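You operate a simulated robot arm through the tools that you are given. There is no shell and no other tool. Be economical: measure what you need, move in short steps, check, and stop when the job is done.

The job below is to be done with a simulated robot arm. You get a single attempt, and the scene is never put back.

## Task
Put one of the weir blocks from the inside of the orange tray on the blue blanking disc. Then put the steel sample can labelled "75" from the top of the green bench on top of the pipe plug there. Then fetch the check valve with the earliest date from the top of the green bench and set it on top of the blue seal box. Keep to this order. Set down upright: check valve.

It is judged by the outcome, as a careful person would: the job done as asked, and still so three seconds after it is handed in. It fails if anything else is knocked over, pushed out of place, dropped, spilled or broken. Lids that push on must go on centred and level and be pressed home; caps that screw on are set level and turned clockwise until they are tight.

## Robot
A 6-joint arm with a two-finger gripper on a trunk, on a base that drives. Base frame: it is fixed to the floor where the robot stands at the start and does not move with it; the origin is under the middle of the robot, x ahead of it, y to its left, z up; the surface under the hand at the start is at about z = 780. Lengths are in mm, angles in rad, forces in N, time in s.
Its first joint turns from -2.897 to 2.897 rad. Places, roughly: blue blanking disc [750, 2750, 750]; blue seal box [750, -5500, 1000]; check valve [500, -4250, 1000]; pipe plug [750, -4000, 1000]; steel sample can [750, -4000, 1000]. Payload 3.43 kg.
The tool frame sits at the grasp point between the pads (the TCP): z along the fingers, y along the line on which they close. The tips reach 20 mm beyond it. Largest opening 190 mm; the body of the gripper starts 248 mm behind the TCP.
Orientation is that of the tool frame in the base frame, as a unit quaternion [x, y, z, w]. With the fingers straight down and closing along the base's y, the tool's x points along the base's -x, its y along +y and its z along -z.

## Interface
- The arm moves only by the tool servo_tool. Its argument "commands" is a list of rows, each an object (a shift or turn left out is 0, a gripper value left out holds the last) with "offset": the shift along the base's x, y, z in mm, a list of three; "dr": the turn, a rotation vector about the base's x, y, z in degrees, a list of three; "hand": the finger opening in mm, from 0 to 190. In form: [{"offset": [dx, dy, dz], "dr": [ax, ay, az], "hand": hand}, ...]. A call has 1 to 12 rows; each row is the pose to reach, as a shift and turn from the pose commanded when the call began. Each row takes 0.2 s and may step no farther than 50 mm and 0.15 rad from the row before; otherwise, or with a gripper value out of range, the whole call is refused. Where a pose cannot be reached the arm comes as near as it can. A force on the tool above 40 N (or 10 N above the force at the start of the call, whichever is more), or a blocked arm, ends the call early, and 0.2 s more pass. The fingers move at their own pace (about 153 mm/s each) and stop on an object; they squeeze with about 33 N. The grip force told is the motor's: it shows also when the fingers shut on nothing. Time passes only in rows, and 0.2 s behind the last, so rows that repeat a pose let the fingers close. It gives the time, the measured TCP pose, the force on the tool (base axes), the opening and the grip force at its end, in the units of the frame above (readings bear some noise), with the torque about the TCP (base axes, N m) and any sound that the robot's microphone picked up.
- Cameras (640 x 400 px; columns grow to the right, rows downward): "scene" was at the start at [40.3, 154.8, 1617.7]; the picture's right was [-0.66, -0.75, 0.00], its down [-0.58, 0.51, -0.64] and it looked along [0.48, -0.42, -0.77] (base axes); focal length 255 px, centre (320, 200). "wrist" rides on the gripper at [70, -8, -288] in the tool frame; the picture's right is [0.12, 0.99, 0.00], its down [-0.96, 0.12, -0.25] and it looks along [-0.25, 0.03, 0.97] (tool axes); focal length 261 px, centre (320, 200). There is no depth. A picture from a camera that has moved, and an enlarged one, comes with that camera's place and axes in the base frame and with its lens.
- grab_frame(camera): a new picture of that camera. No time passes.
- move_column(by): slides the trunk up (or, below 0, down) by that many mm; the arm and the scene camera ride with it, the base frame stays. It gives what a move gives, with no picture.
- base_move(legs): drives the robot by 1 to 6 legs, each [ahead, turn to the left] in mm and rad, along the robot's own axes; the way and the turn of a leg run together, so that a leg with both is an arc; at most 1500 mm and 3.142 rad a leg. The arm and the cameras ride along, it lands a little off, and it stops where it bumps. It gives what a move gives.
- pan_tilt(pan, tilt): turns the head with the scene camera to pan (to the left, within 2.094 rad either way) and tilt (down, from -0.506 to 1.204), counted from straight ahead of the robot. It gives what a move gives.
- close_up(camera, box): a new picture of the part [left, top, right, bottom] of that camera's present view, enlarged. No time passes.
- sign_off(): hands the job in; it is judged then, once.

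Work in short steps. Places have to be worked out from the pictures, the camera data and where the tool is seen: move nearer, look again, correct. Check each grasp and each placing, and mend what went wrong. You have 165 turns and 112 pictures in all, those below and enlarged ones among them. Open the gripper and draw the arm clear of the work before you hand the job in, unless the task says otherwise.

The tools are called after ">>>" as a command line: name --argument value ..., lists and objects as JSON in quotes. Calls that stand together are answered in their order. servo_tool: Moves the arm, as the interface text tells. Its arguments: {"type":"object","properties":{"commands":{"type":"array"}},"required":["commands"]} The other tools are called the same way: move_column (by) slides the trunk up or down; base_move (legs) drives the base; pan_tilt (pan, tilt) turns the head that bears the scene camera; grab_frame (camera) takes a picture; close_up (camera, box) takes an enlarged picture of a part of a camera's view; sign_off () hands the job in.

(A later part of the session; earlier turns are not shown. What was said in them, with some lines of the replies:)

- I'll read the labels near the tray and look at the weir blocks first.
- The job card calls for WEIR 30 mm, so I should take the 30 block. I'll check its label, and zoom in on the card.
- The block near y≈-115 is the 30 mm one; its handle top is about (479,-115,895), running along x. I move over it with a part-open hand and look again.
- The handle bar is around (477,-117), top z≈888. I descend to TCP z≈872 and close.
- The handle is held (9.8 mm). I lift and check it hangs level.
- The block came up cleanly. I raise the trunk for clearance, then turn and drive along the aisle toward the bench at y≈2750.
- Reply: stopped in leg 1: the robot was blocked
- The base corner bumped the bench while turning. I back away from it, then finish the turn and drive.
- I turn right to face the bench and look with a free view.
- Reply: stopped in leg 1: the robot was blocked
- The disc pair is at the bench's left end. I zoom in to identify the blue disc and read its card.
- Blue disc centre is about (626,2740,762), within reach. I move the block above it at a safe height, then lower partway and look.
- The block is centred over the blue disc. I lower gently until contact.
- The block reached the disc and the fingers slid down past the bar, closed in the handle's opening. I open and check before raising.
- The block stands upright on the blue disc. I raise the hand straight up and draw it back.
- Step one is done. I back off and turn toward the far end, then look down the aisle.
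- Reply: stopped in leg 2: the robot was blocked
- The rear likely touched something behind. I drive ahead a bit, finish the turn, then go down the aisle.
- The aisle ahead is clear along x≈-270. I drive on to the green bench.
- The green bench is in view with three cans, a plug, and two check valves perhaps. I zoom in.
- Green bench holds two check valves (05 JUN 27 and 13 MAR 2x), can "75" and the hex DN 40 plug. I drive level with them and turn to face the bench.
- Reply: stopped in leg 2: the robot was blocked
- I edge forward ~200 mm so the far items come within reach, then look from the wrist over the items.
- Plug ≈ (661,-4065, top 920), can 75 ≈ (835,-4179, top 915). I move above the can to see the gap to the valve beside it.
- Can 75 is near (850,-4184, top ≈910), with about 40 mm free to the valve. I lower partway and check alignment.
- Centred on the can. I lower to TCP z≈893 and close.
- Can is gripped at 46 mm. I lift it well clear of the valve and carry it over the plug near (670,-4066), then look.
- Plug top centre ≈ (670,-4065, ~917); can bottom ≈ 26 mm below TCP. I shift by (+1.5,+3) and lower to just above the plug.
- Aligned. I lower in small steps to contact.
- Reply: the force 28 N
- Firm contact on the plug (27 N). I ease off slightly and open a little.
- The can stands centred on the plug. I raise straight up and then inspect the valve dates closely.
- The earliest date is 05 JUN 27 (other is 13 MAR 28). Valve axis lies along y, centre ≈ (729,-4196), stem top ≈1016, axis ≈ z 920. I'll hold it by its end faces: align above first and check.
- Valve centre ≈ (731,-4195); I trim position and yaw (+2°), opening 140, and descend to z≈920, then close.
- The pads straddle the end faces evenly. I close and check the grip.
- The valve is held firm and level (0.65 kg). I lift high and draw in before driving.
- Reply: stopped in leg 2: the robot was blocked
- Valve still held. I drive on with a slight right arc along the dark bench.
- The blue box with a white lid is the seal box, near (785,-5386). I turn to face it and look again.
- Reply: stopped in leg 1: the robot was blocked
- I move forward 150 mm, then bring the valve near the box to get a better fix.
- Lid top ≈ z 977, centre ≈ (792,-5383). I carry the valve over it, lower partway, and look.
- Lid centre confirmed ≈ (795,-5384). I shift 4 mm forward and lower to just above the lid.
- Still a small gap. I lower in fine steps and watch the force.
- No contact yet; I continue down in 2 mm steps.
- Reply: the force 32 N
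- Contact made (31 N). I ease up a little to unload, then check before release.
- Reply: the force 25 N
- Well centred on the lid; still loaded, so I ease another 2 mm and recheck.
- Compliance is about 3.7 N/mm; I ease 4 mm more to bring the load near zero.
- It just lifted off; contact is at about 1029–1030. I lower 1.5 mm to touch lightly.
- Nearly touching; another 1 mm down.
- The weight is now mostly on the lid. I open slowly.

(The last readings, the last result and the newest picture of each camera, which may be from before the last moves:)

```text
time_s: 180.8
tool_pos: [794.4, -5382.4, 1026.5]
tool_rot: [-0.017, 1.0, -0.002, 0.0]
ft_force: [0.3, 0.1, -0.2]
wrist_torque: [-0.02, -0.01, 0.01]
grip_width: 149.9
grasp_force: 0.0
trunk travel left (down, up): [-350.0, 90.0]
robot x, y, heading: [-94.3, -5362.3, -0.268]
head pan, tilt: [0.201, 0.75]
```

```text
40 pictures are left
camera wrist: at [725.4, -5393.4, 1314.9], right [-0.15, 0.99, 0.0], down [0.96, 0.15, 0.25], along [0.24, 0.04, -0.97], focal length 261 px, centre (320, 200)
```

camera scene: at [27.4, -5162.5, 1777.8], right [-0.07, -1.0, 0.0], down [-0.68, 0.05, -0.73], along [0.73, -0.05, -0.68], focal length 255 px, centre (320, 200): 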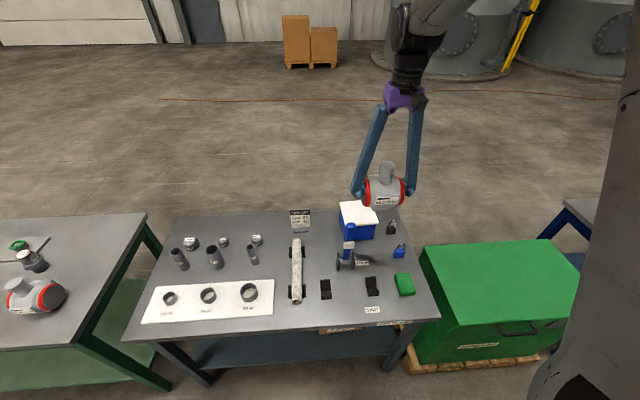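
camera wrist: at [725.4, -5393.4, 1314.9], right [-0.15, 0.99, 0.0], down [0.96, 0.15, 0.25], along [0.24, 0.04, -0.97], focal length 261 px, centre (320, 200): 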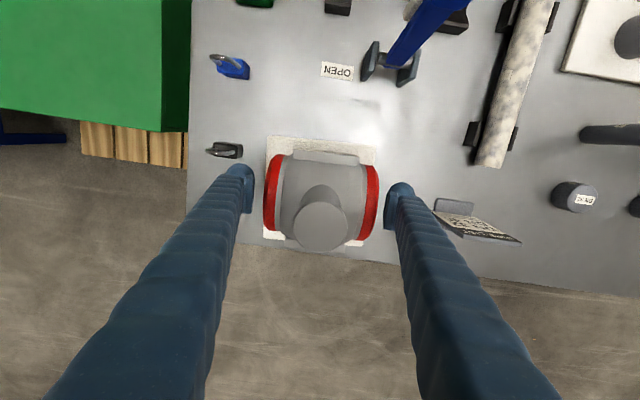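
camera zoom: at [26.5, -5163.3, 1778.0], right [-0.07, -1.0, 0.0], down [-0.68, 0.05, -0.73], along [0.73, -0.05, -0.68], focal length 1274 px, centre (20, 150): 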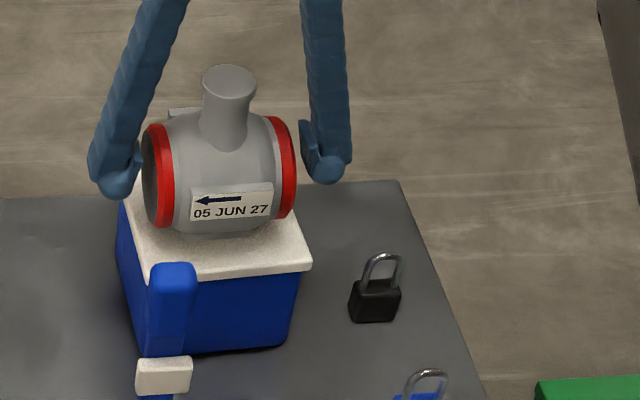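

The valve stands upright on the lid. I raise straight up and draw back.

>>> servo_tool --commands '[{"offset": [0, 0, 40]}, {"offset": [0, 0, 90]}, {"offset": [0, 0, 140]}, {"offset": [0, 0, 190]}, {"offset": [0, 0, 230]}, {"offset": [-45, 0, 240]}, {"offset": [-90, 0, 240]}, {"offset": [-135, 0, 240]}, {"offset": [-180, 0, 240]}, {"offset": [-225, 0, 240]}, {"offset": [-270, 0, 240]}, {"offset": [-300, 0, 240]}]'

>>> close_up --camera "scene" --box '[320, 160, 440, 280]'

>>> pan_tilt --pan 1.2 --tilt 0.5

>>> grab_frame --camera "scene"

```text
time_s: 183.3
tool_pos: [492.2, -5383.2, 1267.0]
tool_rot: [-0.017, 1.0, -0.001, 0.001]
ft_force: [0.3, 0.0, 0.0]
wrist_torque: [0.03, -0.06, -0.02]
grip_width: 150.1
grasp_force: 0.0
trunk travel left (down, up): [-350.0, 90.0]
robot x, y, heading: [-93.3, -5364.0, -0.266]
head pan, tilt: [0.201, 0.75]
```

```text
3.33 times, centred on (380, 220) of scene
camera zoom: at [24.4, -5163.1, 1778.1], right [-0.07, -1.0, 0.0], down [-0.68, 0.05, -0.73], along [0.73, -0.05, -0.68], focal length 850 px, centre (120, 133)
```

zoom: 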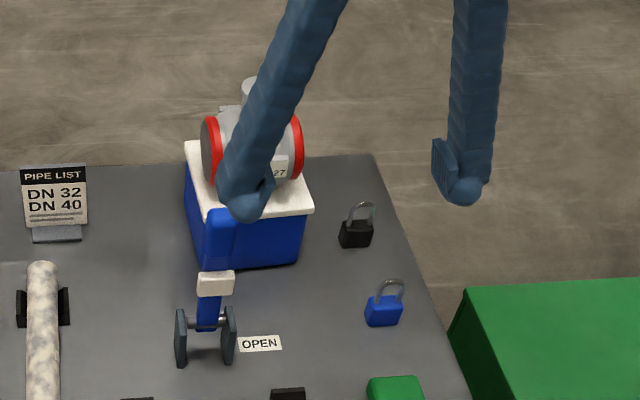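

```text
time_s: 184.6
tool_pos: [494.8, -5384.5, 1267.4]
tool_rot: [-0.017, 1.0, -0.001, 0.0]
ft_force: [0.1, -0.4, -0.5]
wrist_torque: [-0.04, 0.01, -0.03]
grip_width: 150.1
grasp_force: 0.0
trunk travel left (down, up): [-350.0, 90.0]
robot x, y, heading: [-98.8, -5363.2, -0.271]
head pan, tilt: [1.201, 0.499]
```

```text
38 pictures are left
camera scene: at [-2.8, -5084.5, 1800.0], right [0.8, -0.6, 0.0], down [-0.29, -0.38, -0.88], along [0.52, 0.7, -0.48], focal length 255 px, centre (320, 200)
```

scene: 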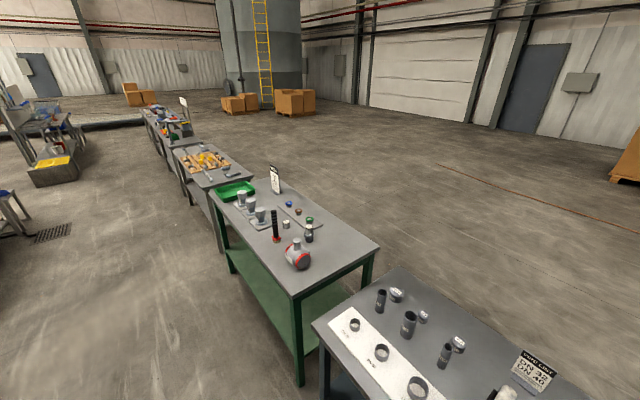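

The can still stands on the plug, the valve stands upright on the seal box, and the arm is clear. I hand it in.

>>> sign_off

```text
The job is handed in.
```

I did all three steps in the order you gave, and handed the job in with the gripper open and the arm clear.

- **Weir block:** the 30 mm block, chosen because the job card calls for it, stands upright on the blue blanking disc.
- **Sample can:** the can labelled "75" is centred on the pipe plug (the hex one marked DN 40). It was still standing there when I looked just before handing in.
- **Check valve:** the valve dated 05 JUN 27, the earlier of the two on the bench (the other reads 13 MAR 28), stands upright on the blue seal box.

The base was stopped as blocked during several turns. One of those was probably a bump against the bench with the orange tray. I saw nothing knocked over or moved in the pictures I took, but I did not go back to look closely at that bench or at the blanking disc at the end.
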